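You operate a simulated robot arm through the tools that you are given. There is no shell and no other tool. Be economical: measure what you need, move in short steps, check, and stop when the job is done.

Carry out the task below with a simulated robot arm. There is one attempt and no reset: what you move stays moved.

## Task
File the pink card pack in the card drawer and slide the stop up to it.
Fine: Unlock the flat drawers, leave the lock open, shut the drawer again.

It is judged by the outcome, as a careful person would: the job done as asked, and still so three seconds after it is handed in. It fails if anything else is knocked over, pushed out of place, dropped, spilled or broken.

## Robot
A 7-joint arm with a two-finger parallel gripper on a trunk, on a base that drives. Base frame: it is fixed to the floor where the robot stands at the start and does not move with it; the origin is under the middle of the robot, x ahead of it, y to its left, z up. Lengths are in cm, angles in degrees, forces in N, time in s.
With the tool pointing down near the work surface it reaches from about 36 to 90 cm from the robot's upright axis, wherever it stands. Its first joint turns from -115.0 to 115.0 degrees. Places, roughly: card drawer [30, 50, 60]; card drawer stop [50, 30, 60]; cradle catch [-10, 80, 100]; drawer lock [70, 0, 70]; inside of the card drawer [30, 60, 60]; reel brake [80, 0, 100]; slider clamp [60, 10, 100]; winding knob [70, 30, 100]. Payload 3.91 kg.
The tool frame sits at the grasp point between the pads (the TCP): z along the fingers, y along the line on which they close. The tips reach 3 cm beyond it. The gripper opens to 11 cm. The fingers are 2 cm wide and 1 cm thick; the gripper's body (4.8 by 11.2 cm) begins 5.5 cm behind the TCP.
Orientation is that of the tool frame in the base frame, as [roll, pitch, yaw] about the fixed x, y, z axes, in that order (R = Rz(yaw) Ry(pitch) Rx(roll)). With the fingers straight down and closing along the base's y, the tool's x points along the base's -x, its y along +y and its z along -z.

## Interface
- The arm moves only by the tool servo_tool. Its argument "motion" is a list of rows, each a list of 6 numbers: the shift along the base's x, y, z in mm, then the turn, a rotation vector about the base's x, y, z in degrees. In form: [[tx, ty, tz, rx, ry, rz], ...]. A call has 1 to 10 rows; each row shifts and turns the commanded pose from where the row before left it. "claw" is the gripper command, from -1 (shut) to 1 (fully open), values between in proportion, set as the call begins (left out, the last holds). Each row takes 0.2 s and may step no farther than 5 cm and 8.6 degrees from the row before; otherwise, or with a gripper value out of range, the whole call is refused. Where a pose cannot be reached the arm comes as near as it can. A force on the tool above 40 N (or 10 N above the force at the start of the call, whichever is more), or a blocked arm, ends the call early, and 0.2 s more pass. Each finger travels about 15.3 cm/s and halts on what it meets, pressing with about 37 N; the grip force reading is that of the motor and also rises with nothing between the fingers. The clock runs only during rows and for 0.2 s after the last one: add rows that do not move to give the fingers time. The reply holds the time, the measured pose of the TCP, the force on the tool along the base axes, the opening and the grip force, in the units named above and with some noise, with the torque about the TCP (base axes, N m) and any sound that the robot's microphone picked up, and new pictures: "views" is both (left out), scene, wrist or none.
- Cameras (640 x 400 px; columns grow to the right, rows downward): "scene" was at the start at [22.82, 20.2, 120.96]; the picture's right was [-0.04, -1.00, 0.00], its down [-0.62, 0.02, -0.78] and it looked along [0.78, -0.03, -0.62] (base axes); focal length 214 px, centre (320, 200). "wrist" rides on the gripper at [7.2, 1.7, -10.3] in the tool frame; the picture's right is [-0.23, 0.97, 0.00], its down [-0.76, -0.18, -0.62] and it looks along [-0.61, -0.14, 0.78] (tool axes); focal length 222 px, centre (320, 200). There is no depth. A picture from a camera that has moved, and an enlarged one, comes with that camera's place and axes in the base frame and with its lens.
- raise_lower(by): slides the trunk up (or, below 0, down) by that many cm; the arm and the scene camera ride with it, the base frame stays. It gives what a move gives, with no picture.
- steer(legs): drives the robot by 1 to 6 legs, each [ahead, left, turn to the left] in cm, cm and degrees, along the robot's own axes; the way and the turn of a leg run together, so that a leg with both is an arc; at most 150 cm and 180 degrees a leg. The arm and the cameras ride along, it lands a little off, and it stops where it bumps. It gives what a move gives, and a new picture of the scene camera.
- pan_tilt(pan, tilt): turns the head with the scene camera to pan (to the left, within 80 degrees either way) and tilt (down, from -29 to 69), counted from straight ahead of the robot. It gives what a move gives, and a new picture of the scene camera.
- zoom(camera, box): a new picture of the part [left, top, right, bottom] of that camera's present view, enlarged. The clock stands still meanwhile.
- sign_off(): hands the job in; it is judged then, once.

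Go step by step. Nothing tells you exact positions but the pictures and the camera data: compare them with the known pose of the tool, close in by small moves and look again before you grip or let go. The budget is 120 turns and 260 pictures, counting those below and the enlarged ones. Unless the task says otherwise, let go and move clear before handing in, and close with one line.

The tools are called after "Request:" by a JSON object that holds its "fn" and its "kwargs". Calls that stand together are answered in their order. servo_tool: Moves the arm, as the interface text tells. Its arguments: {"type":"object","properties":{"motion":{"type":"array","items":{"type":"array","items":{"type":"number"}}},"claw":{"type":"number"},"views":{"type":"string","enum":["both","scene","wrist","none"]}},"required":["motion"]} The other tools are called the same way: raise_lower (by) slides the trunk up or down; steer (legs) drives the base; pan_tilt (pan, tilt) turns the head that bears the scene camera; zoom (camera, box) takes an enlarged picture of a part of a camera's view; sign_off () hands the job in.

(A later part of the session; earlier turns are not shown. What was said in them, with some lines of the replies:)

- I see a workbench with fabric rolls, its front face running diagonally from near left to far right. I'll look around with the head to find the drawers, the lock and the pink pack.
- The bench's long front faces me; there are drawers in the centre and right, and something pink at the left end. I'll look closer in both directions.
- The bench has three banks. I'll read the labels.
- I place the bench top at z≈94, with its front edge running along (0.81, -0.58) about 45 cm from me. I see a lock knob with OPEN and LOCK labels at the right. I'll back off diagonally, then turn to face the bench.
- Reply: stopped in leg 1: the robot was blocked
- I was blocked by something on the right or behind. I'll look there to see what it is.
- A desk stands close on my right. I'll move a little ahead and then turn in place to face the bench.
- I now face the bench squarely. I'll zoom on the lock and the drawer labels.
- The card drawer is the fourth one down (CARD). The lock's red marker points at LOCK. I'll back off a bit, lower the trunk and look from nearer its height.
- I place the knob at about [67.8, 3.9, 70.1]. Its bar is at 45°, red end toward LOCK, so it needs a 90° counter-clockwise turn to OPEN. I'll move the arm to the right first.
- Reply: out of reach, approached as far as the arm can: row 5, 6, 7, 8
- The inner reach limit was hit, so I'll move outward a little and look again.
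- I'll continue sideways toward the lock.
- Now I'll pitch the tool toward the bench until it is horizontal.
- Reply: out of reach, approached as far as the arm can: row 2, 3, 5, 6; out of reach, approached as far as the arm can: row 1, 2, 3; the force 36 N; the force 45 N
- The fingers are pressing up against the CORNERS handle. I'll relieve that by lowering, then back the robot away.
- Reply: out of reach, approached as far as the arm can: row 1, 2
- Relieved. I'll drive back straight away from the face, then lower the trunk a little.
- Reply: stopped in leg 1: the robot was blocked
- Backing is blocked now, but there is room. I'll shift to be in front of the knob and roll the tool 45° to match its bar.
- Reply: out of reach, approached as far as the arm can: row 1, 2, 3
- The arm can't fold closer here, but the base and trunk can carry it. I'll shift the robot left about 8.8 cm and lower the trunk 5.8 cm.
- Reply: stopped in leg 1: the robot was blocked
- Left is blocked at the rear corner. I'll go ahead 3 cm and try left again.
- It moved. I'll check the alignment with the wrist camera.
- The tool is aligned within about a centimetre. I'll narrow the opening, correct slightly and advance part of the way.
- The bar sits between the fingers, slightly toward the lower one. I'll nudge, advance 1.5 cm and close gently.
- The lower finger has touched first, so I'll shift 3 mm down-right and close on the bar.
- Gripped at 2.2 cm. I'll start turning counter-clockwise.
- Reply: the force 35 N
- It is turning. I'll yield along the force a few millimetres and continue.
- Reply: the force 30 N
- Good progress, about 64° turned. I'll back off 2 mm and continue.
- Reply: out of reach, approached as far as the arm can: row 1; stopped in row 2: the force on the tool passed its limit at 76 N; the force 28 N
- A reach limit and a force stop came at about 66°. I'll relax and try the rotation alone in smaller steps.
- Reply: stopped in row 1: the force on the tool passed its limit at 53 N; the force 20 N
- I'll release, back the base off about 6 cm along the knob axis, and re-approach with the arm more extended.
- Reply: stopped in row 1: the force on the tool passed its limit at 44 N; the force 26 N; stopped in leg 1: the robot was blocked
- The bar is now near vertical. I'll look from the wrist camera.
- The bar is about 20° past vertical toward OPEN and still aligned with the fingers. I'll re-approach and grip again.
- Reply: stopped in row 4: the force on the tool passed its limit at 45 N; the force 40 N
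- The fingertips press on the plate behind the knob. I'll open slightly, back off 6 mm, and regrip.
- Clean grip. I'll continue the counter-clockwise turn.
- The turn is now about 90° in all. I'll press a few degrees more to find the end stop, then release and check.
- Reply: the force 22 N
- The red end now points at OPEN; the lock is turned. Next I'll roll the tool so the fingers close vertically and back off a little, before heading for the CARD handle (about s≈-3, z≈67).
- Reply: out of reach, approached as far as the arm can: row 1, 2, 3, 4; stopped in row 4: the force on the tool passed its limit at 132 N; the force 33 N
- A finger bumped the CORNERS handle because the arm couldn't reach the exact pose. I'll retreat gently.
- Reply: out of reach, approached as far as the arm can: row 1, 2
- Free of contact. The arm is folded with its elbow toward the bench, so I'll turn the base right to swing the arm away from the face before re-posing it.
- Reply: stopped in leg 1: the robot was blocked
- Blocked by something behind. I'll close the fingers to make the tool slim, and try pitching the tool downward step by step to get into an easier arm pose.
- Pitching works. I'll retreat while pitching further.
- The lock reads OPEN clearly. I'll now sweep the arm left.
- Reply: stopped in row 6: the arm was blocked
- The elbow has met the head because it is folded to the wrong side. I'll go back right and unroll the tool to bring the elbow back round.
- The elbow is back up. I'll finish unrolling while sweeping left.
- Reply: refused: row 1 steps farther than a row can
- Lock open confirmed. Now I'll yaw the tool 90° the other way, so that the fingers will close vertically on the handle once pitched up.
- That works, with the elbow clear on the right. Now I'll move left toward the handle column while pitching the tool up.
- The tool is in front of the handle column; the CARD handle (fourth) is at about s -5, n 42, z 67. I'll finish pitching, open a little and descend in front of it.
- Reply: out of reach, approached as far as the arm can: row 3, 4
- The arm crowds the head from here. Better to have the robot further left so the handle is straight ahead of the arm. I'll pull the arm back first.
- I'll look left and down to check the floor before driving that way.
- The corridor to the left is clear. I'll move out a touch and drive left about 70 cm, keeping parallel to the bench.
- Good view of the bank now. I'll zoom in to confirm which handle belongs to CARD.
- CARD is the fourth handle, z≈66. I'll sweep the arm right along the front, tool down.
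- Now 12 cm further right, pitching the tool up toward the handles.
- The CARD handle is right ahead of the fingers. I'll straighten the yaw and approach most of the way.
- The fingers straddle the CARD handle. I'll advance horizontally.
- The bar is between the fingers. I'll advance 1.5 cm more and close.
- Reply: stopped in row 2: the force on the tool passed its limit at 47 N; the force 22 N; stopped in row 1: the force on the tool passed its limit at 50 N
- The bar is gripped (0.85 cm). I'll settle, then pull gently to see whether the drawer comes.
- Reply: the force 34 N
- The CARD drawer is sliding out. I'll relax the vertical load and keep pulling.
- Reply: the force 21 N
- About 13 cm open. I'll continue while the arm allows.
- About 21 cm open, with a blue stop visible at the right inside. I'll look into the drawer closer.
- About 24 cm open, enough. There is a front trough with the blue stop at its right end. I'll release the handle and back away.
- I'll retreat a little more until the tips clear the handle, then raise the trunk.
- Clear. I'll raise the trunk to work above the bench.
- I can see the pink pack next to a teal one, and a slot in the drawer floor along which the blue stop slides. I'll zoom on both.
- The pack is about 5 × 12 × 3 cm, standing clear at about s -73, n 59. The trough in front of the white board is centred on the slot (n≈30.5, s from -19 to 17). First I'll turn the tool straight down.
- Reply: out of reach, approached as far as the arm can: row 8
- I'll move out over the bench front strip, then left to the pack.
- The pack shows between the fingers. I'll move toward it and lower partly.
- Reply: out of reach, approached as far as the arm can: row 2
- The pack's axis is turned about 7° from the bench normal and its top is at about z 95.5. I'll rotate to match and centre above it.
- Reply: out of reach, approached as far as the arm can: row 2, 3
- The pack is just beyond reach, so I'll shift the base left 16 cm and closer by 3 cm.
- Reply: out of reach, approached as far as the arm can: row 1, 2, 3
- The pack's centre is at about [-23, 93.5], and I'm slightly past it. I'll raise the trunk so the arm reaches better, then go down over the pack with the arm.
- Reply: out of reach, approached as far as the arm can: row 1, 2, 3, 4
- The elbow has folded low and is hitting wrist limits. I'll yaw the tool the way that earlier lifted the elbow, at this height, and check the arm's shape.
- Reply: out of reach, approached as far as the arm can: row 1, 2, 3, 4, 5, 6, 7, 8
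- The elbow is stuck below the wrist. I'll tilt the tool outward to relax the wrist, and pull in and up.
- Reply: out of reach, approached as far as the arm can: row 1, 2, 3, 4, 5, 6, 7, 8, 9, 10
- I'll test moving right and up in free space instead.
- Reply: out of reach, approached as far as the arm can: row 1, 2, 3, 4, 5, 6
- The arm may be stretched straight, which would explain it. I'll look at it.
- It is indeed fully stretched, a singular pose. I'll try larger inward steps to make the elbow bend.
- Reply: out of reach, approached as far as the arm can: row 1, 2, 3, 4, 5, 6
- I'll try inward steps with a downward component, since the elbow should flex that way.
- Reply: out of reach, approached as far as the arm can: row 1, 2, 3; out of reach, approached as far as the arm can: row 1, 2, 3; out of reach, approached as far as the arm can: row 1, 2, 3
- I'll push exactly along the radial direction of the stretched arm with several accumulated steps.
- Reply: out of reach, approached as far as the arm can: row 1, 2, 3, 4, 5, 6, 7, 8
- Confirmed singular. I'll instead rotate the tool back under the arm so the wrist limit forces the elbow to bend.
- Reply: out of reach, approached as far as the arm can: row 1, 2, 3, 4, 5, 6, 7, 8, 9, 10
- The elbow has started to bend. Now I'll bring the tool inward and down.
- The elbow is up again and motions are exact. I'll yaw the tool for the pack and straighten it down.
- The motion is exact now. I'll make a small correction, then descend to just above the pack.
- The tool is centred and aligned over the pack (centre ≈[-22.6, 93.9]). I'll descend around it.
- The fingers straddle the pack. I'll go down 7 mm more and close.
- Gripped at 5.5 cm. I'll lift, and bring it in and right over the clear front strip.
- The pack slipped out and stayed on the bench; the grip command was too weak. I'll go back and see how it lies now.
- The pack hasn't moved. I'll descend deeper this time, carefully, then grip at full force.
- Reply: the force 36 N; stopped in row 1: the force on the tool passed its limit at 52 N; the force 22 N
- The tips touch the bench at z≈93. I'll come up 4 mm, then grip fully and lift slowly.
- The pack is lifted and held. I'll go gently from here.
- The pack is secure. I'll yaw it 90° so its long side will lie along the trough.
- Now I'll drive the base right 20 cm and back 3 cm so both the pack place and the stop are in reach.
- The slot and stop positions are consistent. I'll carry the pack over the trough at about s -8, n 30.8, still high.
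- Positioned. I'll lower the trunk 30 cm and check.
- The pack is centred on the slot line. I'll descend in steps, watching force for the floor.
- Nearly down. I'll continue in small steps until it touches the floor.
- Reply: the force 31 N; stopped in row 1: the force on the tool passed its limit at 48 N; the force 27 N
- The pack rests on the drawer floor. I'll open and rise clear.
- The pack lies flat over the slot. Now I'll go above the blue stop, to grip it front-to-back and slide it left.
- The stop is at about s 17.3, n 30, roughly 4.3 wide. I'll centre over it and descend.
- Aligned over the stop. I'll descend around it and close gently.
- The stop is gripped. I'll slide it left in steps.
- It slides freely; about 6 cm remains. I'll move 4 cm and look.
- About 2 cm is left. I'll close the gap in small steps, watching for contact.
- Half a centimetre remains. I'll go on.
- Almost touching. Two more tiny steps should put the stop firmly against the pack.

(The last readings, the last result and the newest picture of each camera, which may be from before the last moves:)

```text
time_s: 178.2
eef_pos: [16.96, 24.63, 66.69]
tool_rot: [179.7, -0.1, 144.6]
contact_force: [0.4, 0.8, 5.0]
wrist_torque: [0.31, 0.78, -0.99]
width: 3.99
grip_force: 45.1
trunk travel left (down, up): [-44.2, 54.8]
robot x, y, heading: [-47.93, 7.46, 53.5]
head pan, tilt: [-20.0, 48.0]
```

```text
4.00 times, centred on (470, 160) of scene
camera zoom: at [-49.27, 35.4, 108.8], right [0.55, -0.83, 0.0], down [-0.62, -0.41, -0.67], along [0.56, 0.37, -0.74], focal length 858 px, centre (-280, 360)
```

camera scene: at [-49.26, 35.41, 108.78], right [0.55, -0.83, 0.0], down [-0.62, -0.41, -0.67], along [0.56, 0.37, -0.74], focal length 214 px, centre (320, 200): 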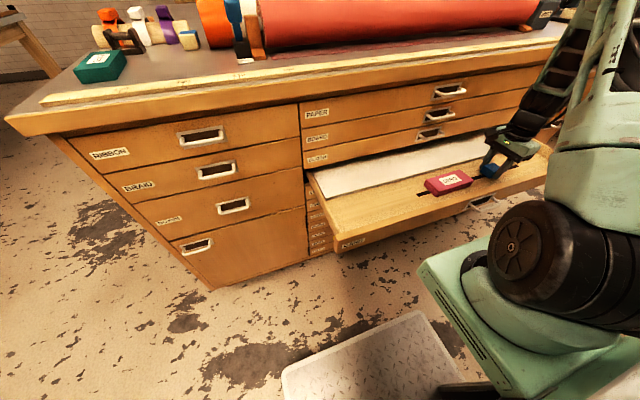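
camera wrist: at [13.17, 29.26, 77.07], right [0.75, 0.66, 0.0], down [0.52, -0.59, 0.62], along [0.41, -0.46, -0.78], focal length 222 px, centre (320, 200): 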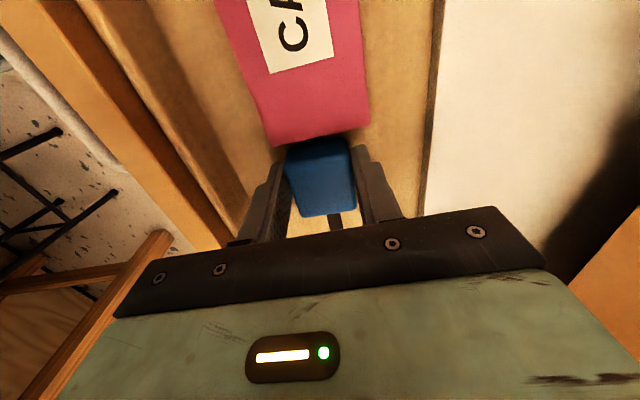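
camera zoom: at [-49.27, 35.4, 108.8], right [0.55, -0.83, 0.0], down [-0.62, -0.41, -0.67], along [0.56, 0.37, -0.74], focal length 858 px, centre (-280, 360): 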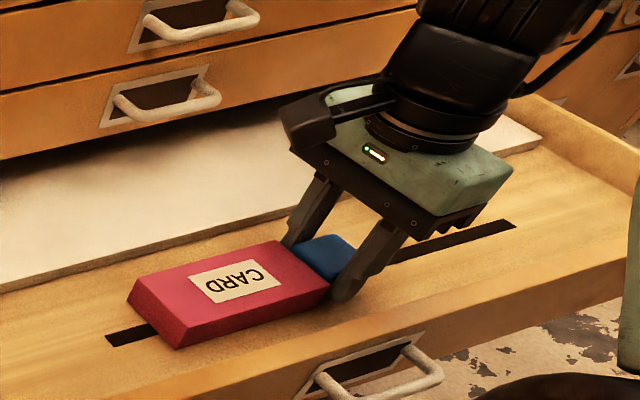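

The pack now moves along with the stop, so they are in contact. I'll release the stop, rise and check.

Request:
{"fn": "servo_tool", "kwargs": {"motion": [[0, 0, 0, 0, 0, 0], [0, 0, 0, 0, 0, 0]], "claw": 0.12, "views": "none"}}

Request:
{"fn": "servo_tool", "kwargs": {"motion": [[0, 0, 20, 0, 0, 0], [0, 0, 30, 0, 0, 0], [0, 0, 40, 0, 0, 0], [0, 0, 0, 0, 0, 0]], "views": "wrist"}}

Request:
{"fn": "zoom", "kwargs": {"camera": "scene", "box": [420, 110, 520, 210]}}

Request:
{"fn": "zoom", "kwargs": {"camera": "wrist", "box": [220, 20, 400, 180]}}

```text
time_s: 178.8
eef_pos: [16.88, 24.5, 66.68]
tool_rot: [179.8, -0.1, 144.6]
contact_force: [0.0, -0.5, -0.3]
wrist_torque: [0.0, 0.02, -0.03]
width: 6.16
grip_force: 0.0
trunk travel left (down, up): [-44.2, 54.8]
robot x, y, heading: [-47.79, 7.33, 53.8]
head pan, tilt: [-20.0, 48.0]
```

```text
time_s: 179.8
eef_pos: [16.99, 24.63, 75.68]
tool_rot: [179.9, -0.1, 144.7]
contact_force: [0.0, -1.3, 0.9]
wrist_torque: [0.02, 0.03, -0.01]
width: 6.17
grip_force: 0.1
trunk travel left (down, up): [-44.2, 54.8]
robot x, y, heading: [-47.3, 7.53, 53.6]
head pan, tilt: [-20.0, 48.0]
camera wrist: at [11.95, 30.22, 85.99], right [0.75, 0.66, 0.0], down [0.52, -0.59, 0.62], along [0.41, -0.46, -0.78], focal length 222 px, centre (320, 200)
```

wrist: 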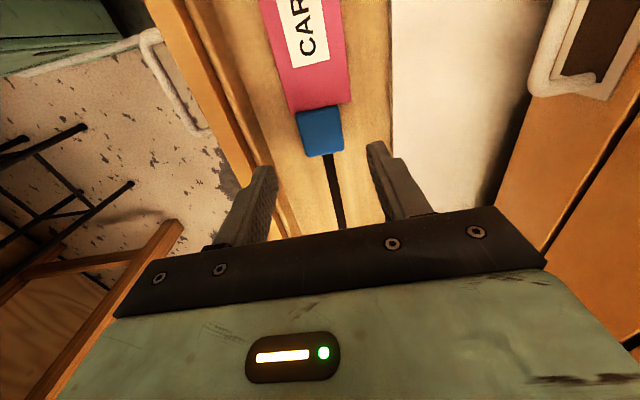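

```text
4.00 times, centred on (470, 160) of scene
camera zoom: at [-49.26, 35.41, 108.79], right [0.55, -0.83, 0.0], down [-0.62, -0.41, -0.67], along [0.56, 0.37, -0.74], focal length 858 px, centre (-280, 360)
```

zoom: 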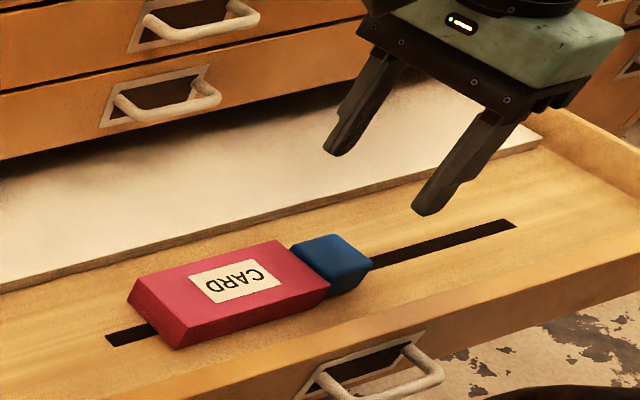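

```text
2.50 times, centred on (310, 100) of wrist
camera zoom: at [11.95, 30.22, 85.99], right [0.75, 0.66, 0.0], down [0.52, -0.59, 0.62], along [0.41, -0.46, -0.78], focal length 555 px, centre (345, 450)
```

zoom: 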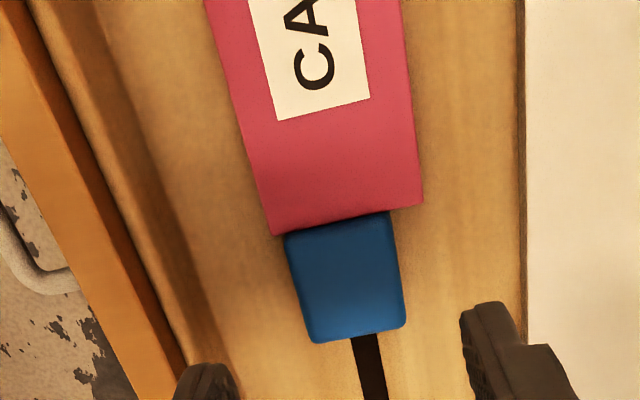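

The stop sits flush against the pack. Now to shut the drawer I'll pitch the tool forward and push the panel with closed fingertips. First I'll rise and back out over the front.

Request:
{"fn": "servo_tool", "kwargs": {"motion": [[0, 0, 40, 0, 0, 0], [0, 0, 40, 0, 0, 0], [0, 0, 40, 0, 0, 0], [10, -22, 0, 6.9, -4.95, 0], [10, -22, 0, 6.9, -4.95, 0], [0, -22, 0, 6.9, -4.95, 0], [-10, -20, 0, 6.9, -4.95, 0], [-14, -20, 0, 6.9, -4.95, 0], [-14, -20, 0, 6.9, -4.95, 0], [-14, -20, 0, 6.9, -4.95, 0]], "claw": -1, "views": "both"}}

```text
time_s: 182.0
eef_pos: [13.63, 10.03, 87.58]
tool_rot: [120.2, 0.3, 144.6]
contact_force: [0.4, 0.7, -0.2]
wrist_torque: [0.0, 0.02, -0.01]
width: 0.01
grip_force: 36.8
trunk travel left (down, up): [-44.2, 54.8]
robot x, y, heading: [-47.83, 7.53, 53.5]
head pan, tilt: [-20.0, 48.0]
camera scene: at [-49.28, 35.42, 108.79], right [0.55, -0.83, 0.0], down [-0.62, -0.41, -0.67], along [0.56, 0.37, -0.74], focal length 214 px, centre (320, 200)
camera wrist: at [2.92, 7.63, 94.3], right [0.47, 0.27, 0.84], down [0.26, -0.95, 0.16], along [0.85, 0.14, -0.51], focal length 222 px, centre (320, 200)
```

scene: 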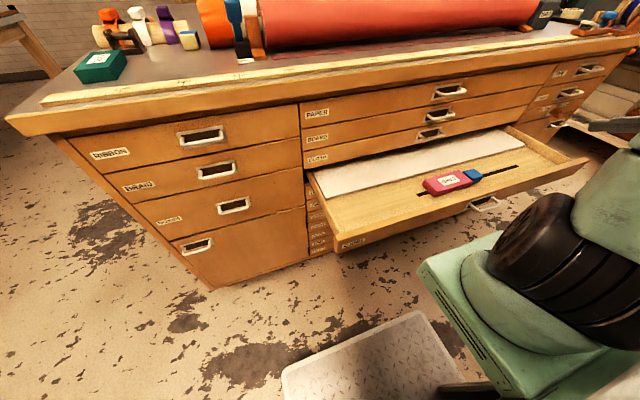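
wrist: 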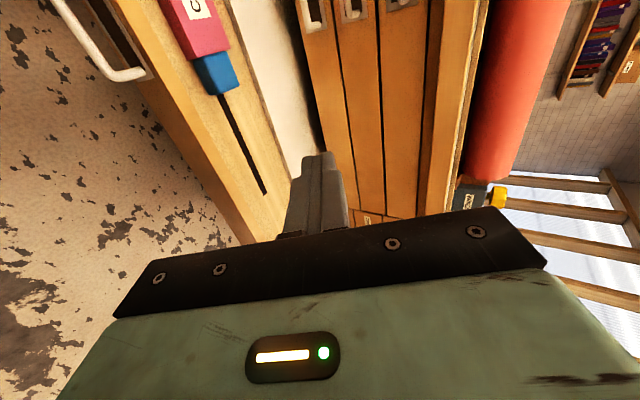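

I'll back 4 cm more and lower in front of the panel, right of the handle.

Request:
{"fn": "servo_tool", "kwargs": {"motion": [[-12, -16, 0, 0, 0, 0], [-12, -16, 0, 0, 0, 0], [0, 0, 0, 0, 0, 0]], "views": "none"}}

Request:
{"fn": "raise_lower", "kwargs": {"by": -20.6}}

Request:
{"fn": "servo_tool", "kwargs": {"motion": [[0, 0, 0, 0, 0, 0]], "views": "both"}}

```text
time_s: 182.8
eef_pos: [11.31, 6.46, 87.58]
tool_rot: [120.3, 0.3, 144.6]
contact_force: [0.1, 0.2, 0.3]
wrist_torque: [-0.02, -0.03, -0.01]
width: 0.0
grip_force: 37.2
trunk travel left (down, up): [-44.2, 54.8]
robot x, y, heading: [-47.56, 7.61, 53.7]
head pan, tilt: [-20.0, 48.0]
```

```text
time_s: 185.1
eef_pos: [11.35, 6.49, 67.06]
tool_rot: [120.4, 0.2, 144.5]
contact_force: [0.3, 0.2, 0.1]
wrist_torque: [-0.05, 0.01, -0.01]
width: 0.0
grip_force: 36.5
trunk travel left (down, up): [-23.6, 75.4]
robot x, y, heading: [-48.13, 7.28, 53.3]
head pan, tilt: [-20.0, 48.0]
```

```text
time_s: 185.5
eef_pos: [11.34, 6.68, 67.15]
tool_rot: [120.3, 0.2, 144.6]
contact_force: [0.9, 0.5, 0.4]
wrist_torque: [-0.02, 0.03, -0.01]
width: 0.0
grip_force: 37.8
trunk travel left (down, up): [-23.6, 75.4]
robot x, y, heading: [-47.82, 7.36, 53.7]
head pan, tilt: [-20.0, 48.0]
camera scene: at [-49.27, 35.4, 88.19], right [0.55, -0.83, 0.0], down [-0.62, -0.41, -0.67], along [0.56, 0.37, -0.74], focal length 214 px, centre (320, 200)
camera wrist: at [0.61, 4.25, 73.8], right [0.47, 0.27, 0.84], down [0.26, -0.95, 0.16], along [0.85, 0.14, -0.52], focal length 222 px, centre (320, 200)
```

scene: 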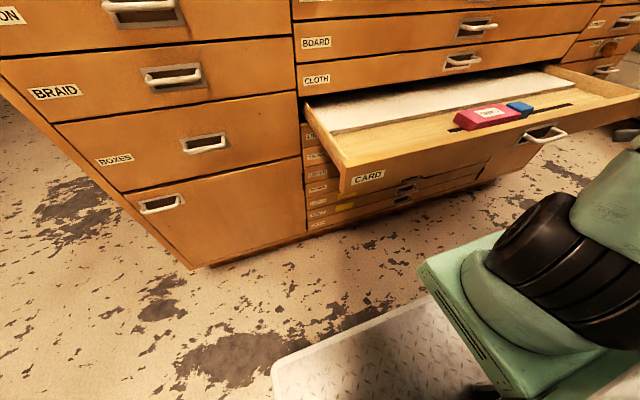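
wrist: 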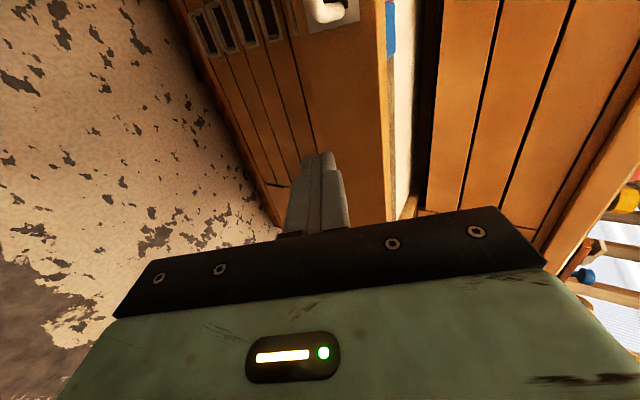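

Fingertips are level with the panel. I'll advance to contact and start pushing gently.

Request:
{"fn": "servo_tool", "kwargs": {"motion": [[9, 12, 0, 0, 0, 0], [12, 16, 0, 0, 0, 0], [9, 12, 0, 0, 0, 0], [6, 8, 0, 0, 0, 0], [6, 8, 0, 0, 0, 0], [9, 12, 0, 0, 0, 0], [9, 12, 0, 0, 0, 0], [9, 12, 0, 0, 0, 0]], "views": "both"}}

```text
time_s: 187.3
eef_pos: [17.99, 15.77, 67.15]
tool_rot: [120.3, 0.2, 144.5]
contact_force: [0.2, 0.8, -0.2]
wrist_torque: [0.03, -0.02, -0.03]
width: 0.0
grip_force: 37.1
trunk travel left (down, up): [-23.6, 75.4]
robot x, y, heading: [-47.77, 7.51, 53.5]
head pan, tilt: [-20.0, 48.0]
camera scene: at [-49.27, 35.4, 88.19], right [0.55, -0.83, 0.0], down [-0.62, -0.41, -0.67], along [0.56, 0.37, -0.74], focal length 214 px, centre (320, 200)
camera wrist: at [7.46, 13.48, 73.8], right [0.47, 0.27, 0.84], down [0.26, -0.95, 0.16], along [0.85, 0.14, -0.52], focal length 222 px, centre (320, 200)
```

scene: 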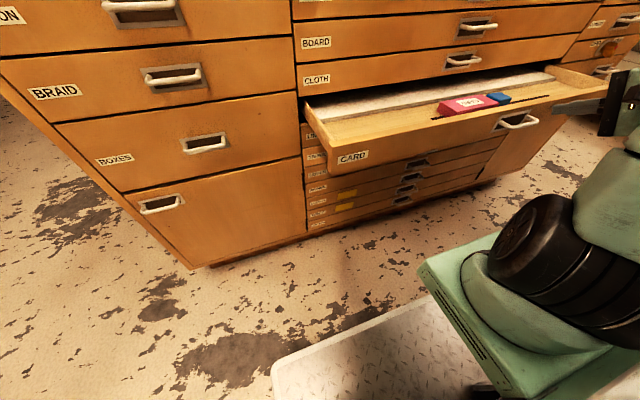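
wrist: 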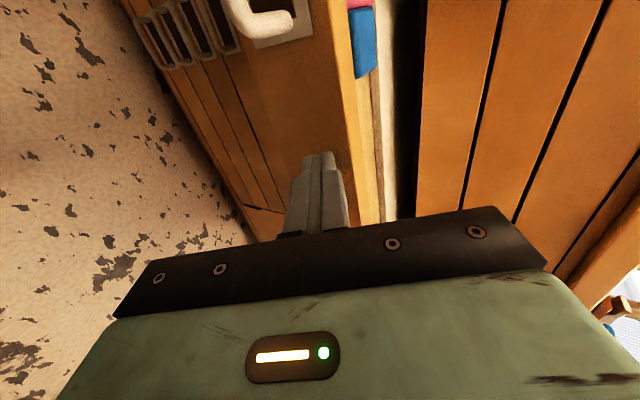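

The drawer is moving in, with pack and stop undisturbed. I'll keep pushing slowly.

Request:
{"fn": "servo_tool", "kwargs": {"motion": [[8, 11, 0, 0, 0, 0], [9, 12, 0, 0, 0, 0], [9, 12, 0, 0, 0, 0], [9, 12, 0, 0, 0, 0], [9, 12, 0, 0, 0, 0], [9, 12, 0, 0, 0, 0], [9, 12, 0, 0, 0, 0], [9, 12, 0, 0, 0, 0]], "views": "both"}}

```text
time_s: 189.1
eef_pos: [25.4, 25.07, 67.21]
tool_rot: [120.3, 0.1, 144.6]
contact_force: [0.5, -0.6, -0.8]
wrist_torque: [0.01, 0.0, 0.0]
width: 0.0
grip_force: 37.1
trunk travel left (down, up): [-23.6, 75.4]
robot x, y, heading: [-47.91, 7.15, 53.7]
head pan, tilt: [-20.0, 48.0]
camera scene: at [-49.26, 35.41, 88.19], right [0.55, -0.83, 0.0], down [-0.62, -0.41, -0.67], along [0.56, 0.37, -0.74], focal length 214 px, centre (320, 200)
camera wrist: at [14.73, 22.87, 73.93], right [0.47, 0.27, 0.84], down [0.26, -0.95, 0.16], along [0.85, 0.14, -0.51], focal length 222 px, centre (320, 200)
```

scene: 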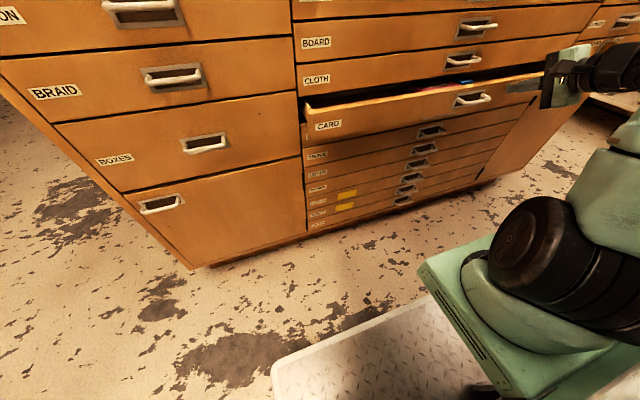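
wrist: 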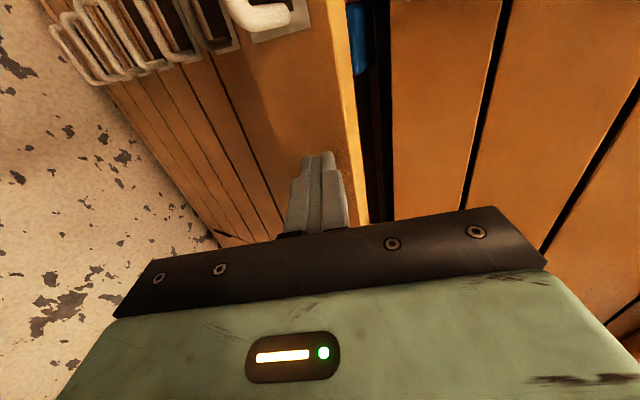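

About 8 cm remains. I'll continue gently to the end.

Request:
{"fn": "servo_tool", "kwargs": {"motion": [[8, 11, 0, 0, 0, 0], [8, 11, 0, 0, 0, 0], [8, 11, 0, 0, 0, 0], [8, 11, 0, 0, 0, 0], [6, 8, 0, 0, 0, 0], [5, 7, 0, 0, 0, 0]], "views": "both"}}

```text
time_s: 190.5
eef_pos: [29.64, 31.17, 67.17]
tool_rot: [120.4, 0.2, 144.6]
contact_force: [-0.1, -0.7, 0.5]
wrist_torque: [-0.03, 0.0, 0.0]
width: 0.01
grip_force: 37.5
trunk travel left (down, up): [-23.6, 75.4]
robot x, y, heading: [-47.62, 7.44, 53.9]
head pan, tilt: [-20.0, 48.0]
camera scene: at [-49.27, 35.41, 88.19], right [0.55, -0.83, 0.0], down [-0.62, -0.41, -0.67], along [0.56, 0.37, -0.74], focal length 214 px, centre (320, 200)
camera wrist: at [18.92, 28.84, 73.78], right [0.47, 0.27, 0.84], down [0.26, -0.95, 0.16], along [0.85, 0.14, -0.52], focal length 222 px, centre (320, 200)
```

scene: 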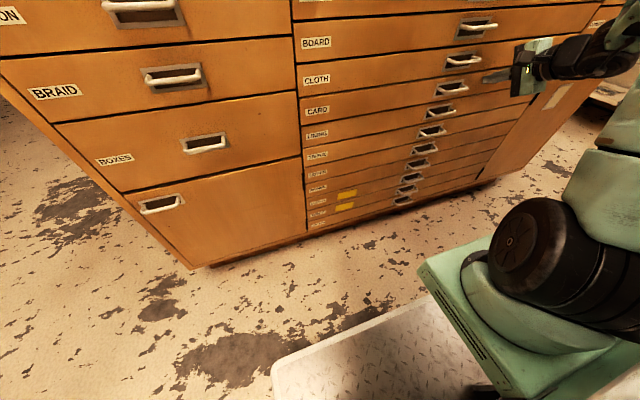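
wrist: 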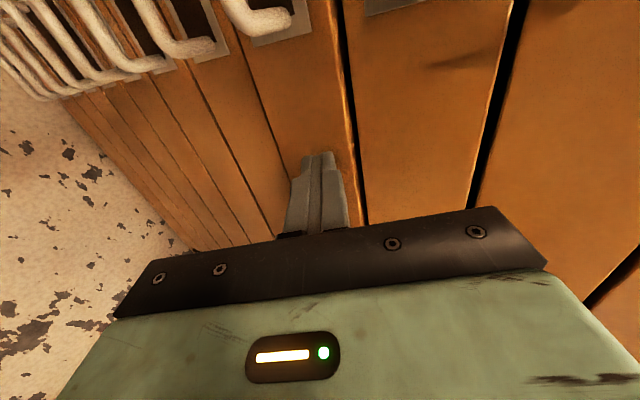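

It looks nearly flush. I'll press a few millimetres more until it bottoms out.

Request:
{"fn": "servo_tool", "kwargs": {"motion": [[3, 4, 0, 0, 0, 0], [3, 4, 0, 0, 0, 0], [3, 4, 0, 0, 0, 0], [3, 4, 0, 0, 0, 0]], "views": "none"}}

Request:
{"fn": "zoom", "kwargs": {"camera": "scene", "box": [290, 20, 550, 180]}}

```text
time_s: 191.0
eef_pos: [29.9, 31.41, 67.08]
tool_rot: [120.5, 0.1, 144.5]
contact_force: [-14.0, -6.2, 6.9]
wrist_torque: [0.07, -0.09, 0.11]
width: 0.01
grip_force: 36.9
trunk travel left (down, up): [-23.6, 75.4]
robot x, y, heading: [-47.52, 7.27, 53.8]
head pan, tilt: [-20.0, 48.0]
stopped in row 2: the force on the tool passed its limit at 48 N (the readings are from after the stop); the commanded pose is now the measured one
```

```text
2.46 times, centred on (420, 100) of scene
camera zoom: at [-49.35, 35.36, 88.21], right [0.55, -0.83, 0.0], down [-0.62, -0.41, -0.67], along [0.56, 0.37, -0.74], focal length 528 px, centre (74, 446)
```

zoom: 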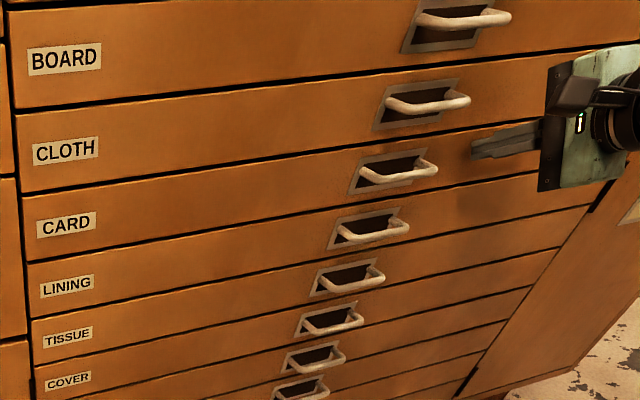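

Fully shut and flush. I'll back away straight, then check the drawers and the lock.

Request:
{"fn": "servo_tool", "kwargs": {"motion": [[-9, -12, 0, 0, 0, 0], [-12, -16, 0, 0, 0, 0], [-12, -16, 0, 0, 0, 0], [-12, -16, 0, 0, 0, 0], [-12, -16, 0, 0, 0, 0], [0, 0, 0, 0, 0, 0]], "views": "none"}}

Request:
{"fn": "pan_tilt", "kwargs": {"pan": -27, "tilt": 30}}

Request:
{"fn": "zoom", "kwargs": {"camera": "scene", "box": [240, 20, 500, 180]}}

```text
time_s: 192.4
eef_pos: [24.37, 23.92, 66.76]
tool_rot: [120.6, 0.1, 144.5]
contact_force: [0.2, 0.9, 1.3]
wrist_torque: [0.0, 0.0, 0.02]
width: 0.0
grip_force: 37.0
trunk travel left (down, up): [-23.6, 75.4]
robot x, y, heading: [-47.73, 7.46, 53.7]
head pan, tilt: [-20.0, 48.0]
```

```text
time_s: 193.2
eef_pos: [24.44, 23.97, 66.75]
tool_rot: [120.5, 0.1, 144.5]
contact_force: [-0.2, -0.3, 0.4]
wrist_torque: [-0.02, 0.01, 0.02]
width: 0.02
grip_force: 37.2
trunk travel left (down, up): [-23.6, 75.4]
robot x, y, heading: [-47.91, 7.3, 53.7]
head pan, tilt: [-27.0, 30.0]
camera scene: at [-47.78, 35.08, 90.86], right [0.45, -0.89, 0.0], down [-0.45, -0.22, -0.87], along [0.77, 0.39, -0.5], focal length 214 px, centre (320, 200)
```

scene: 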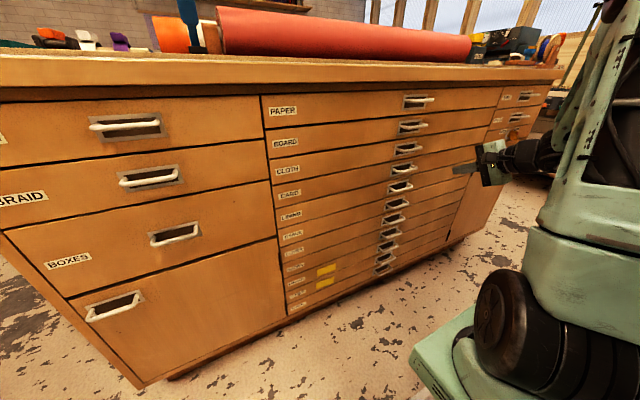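

```text
2.46 times, centred on (370, 100) of scene
camera zoom: at [-47.78, 35.08, 90.86], right [0.45, -0.89, 0.0], down [-0.45, -0.22, -0.87], along [0.77, 0.39, -0.5], focal length 528 px, centre (197, 446)
```

zoom: 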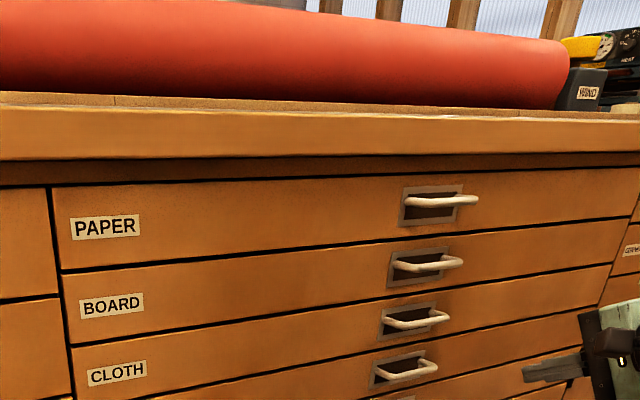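

The job is finished as far as I can see. The flat drawers are unlocked with the lock left at OPEN. The pink pack is filed with the stop against it, the CARD drawer is flush, and the arm is clear, so I'm handing in.

Request:
{"fn": "sign_off", "kwargs": {}}

```text
The job is handed in.
```

I filed the pink card pack in the card drawer with the stop slid up against it, shut the drawer again, and left the lock open.
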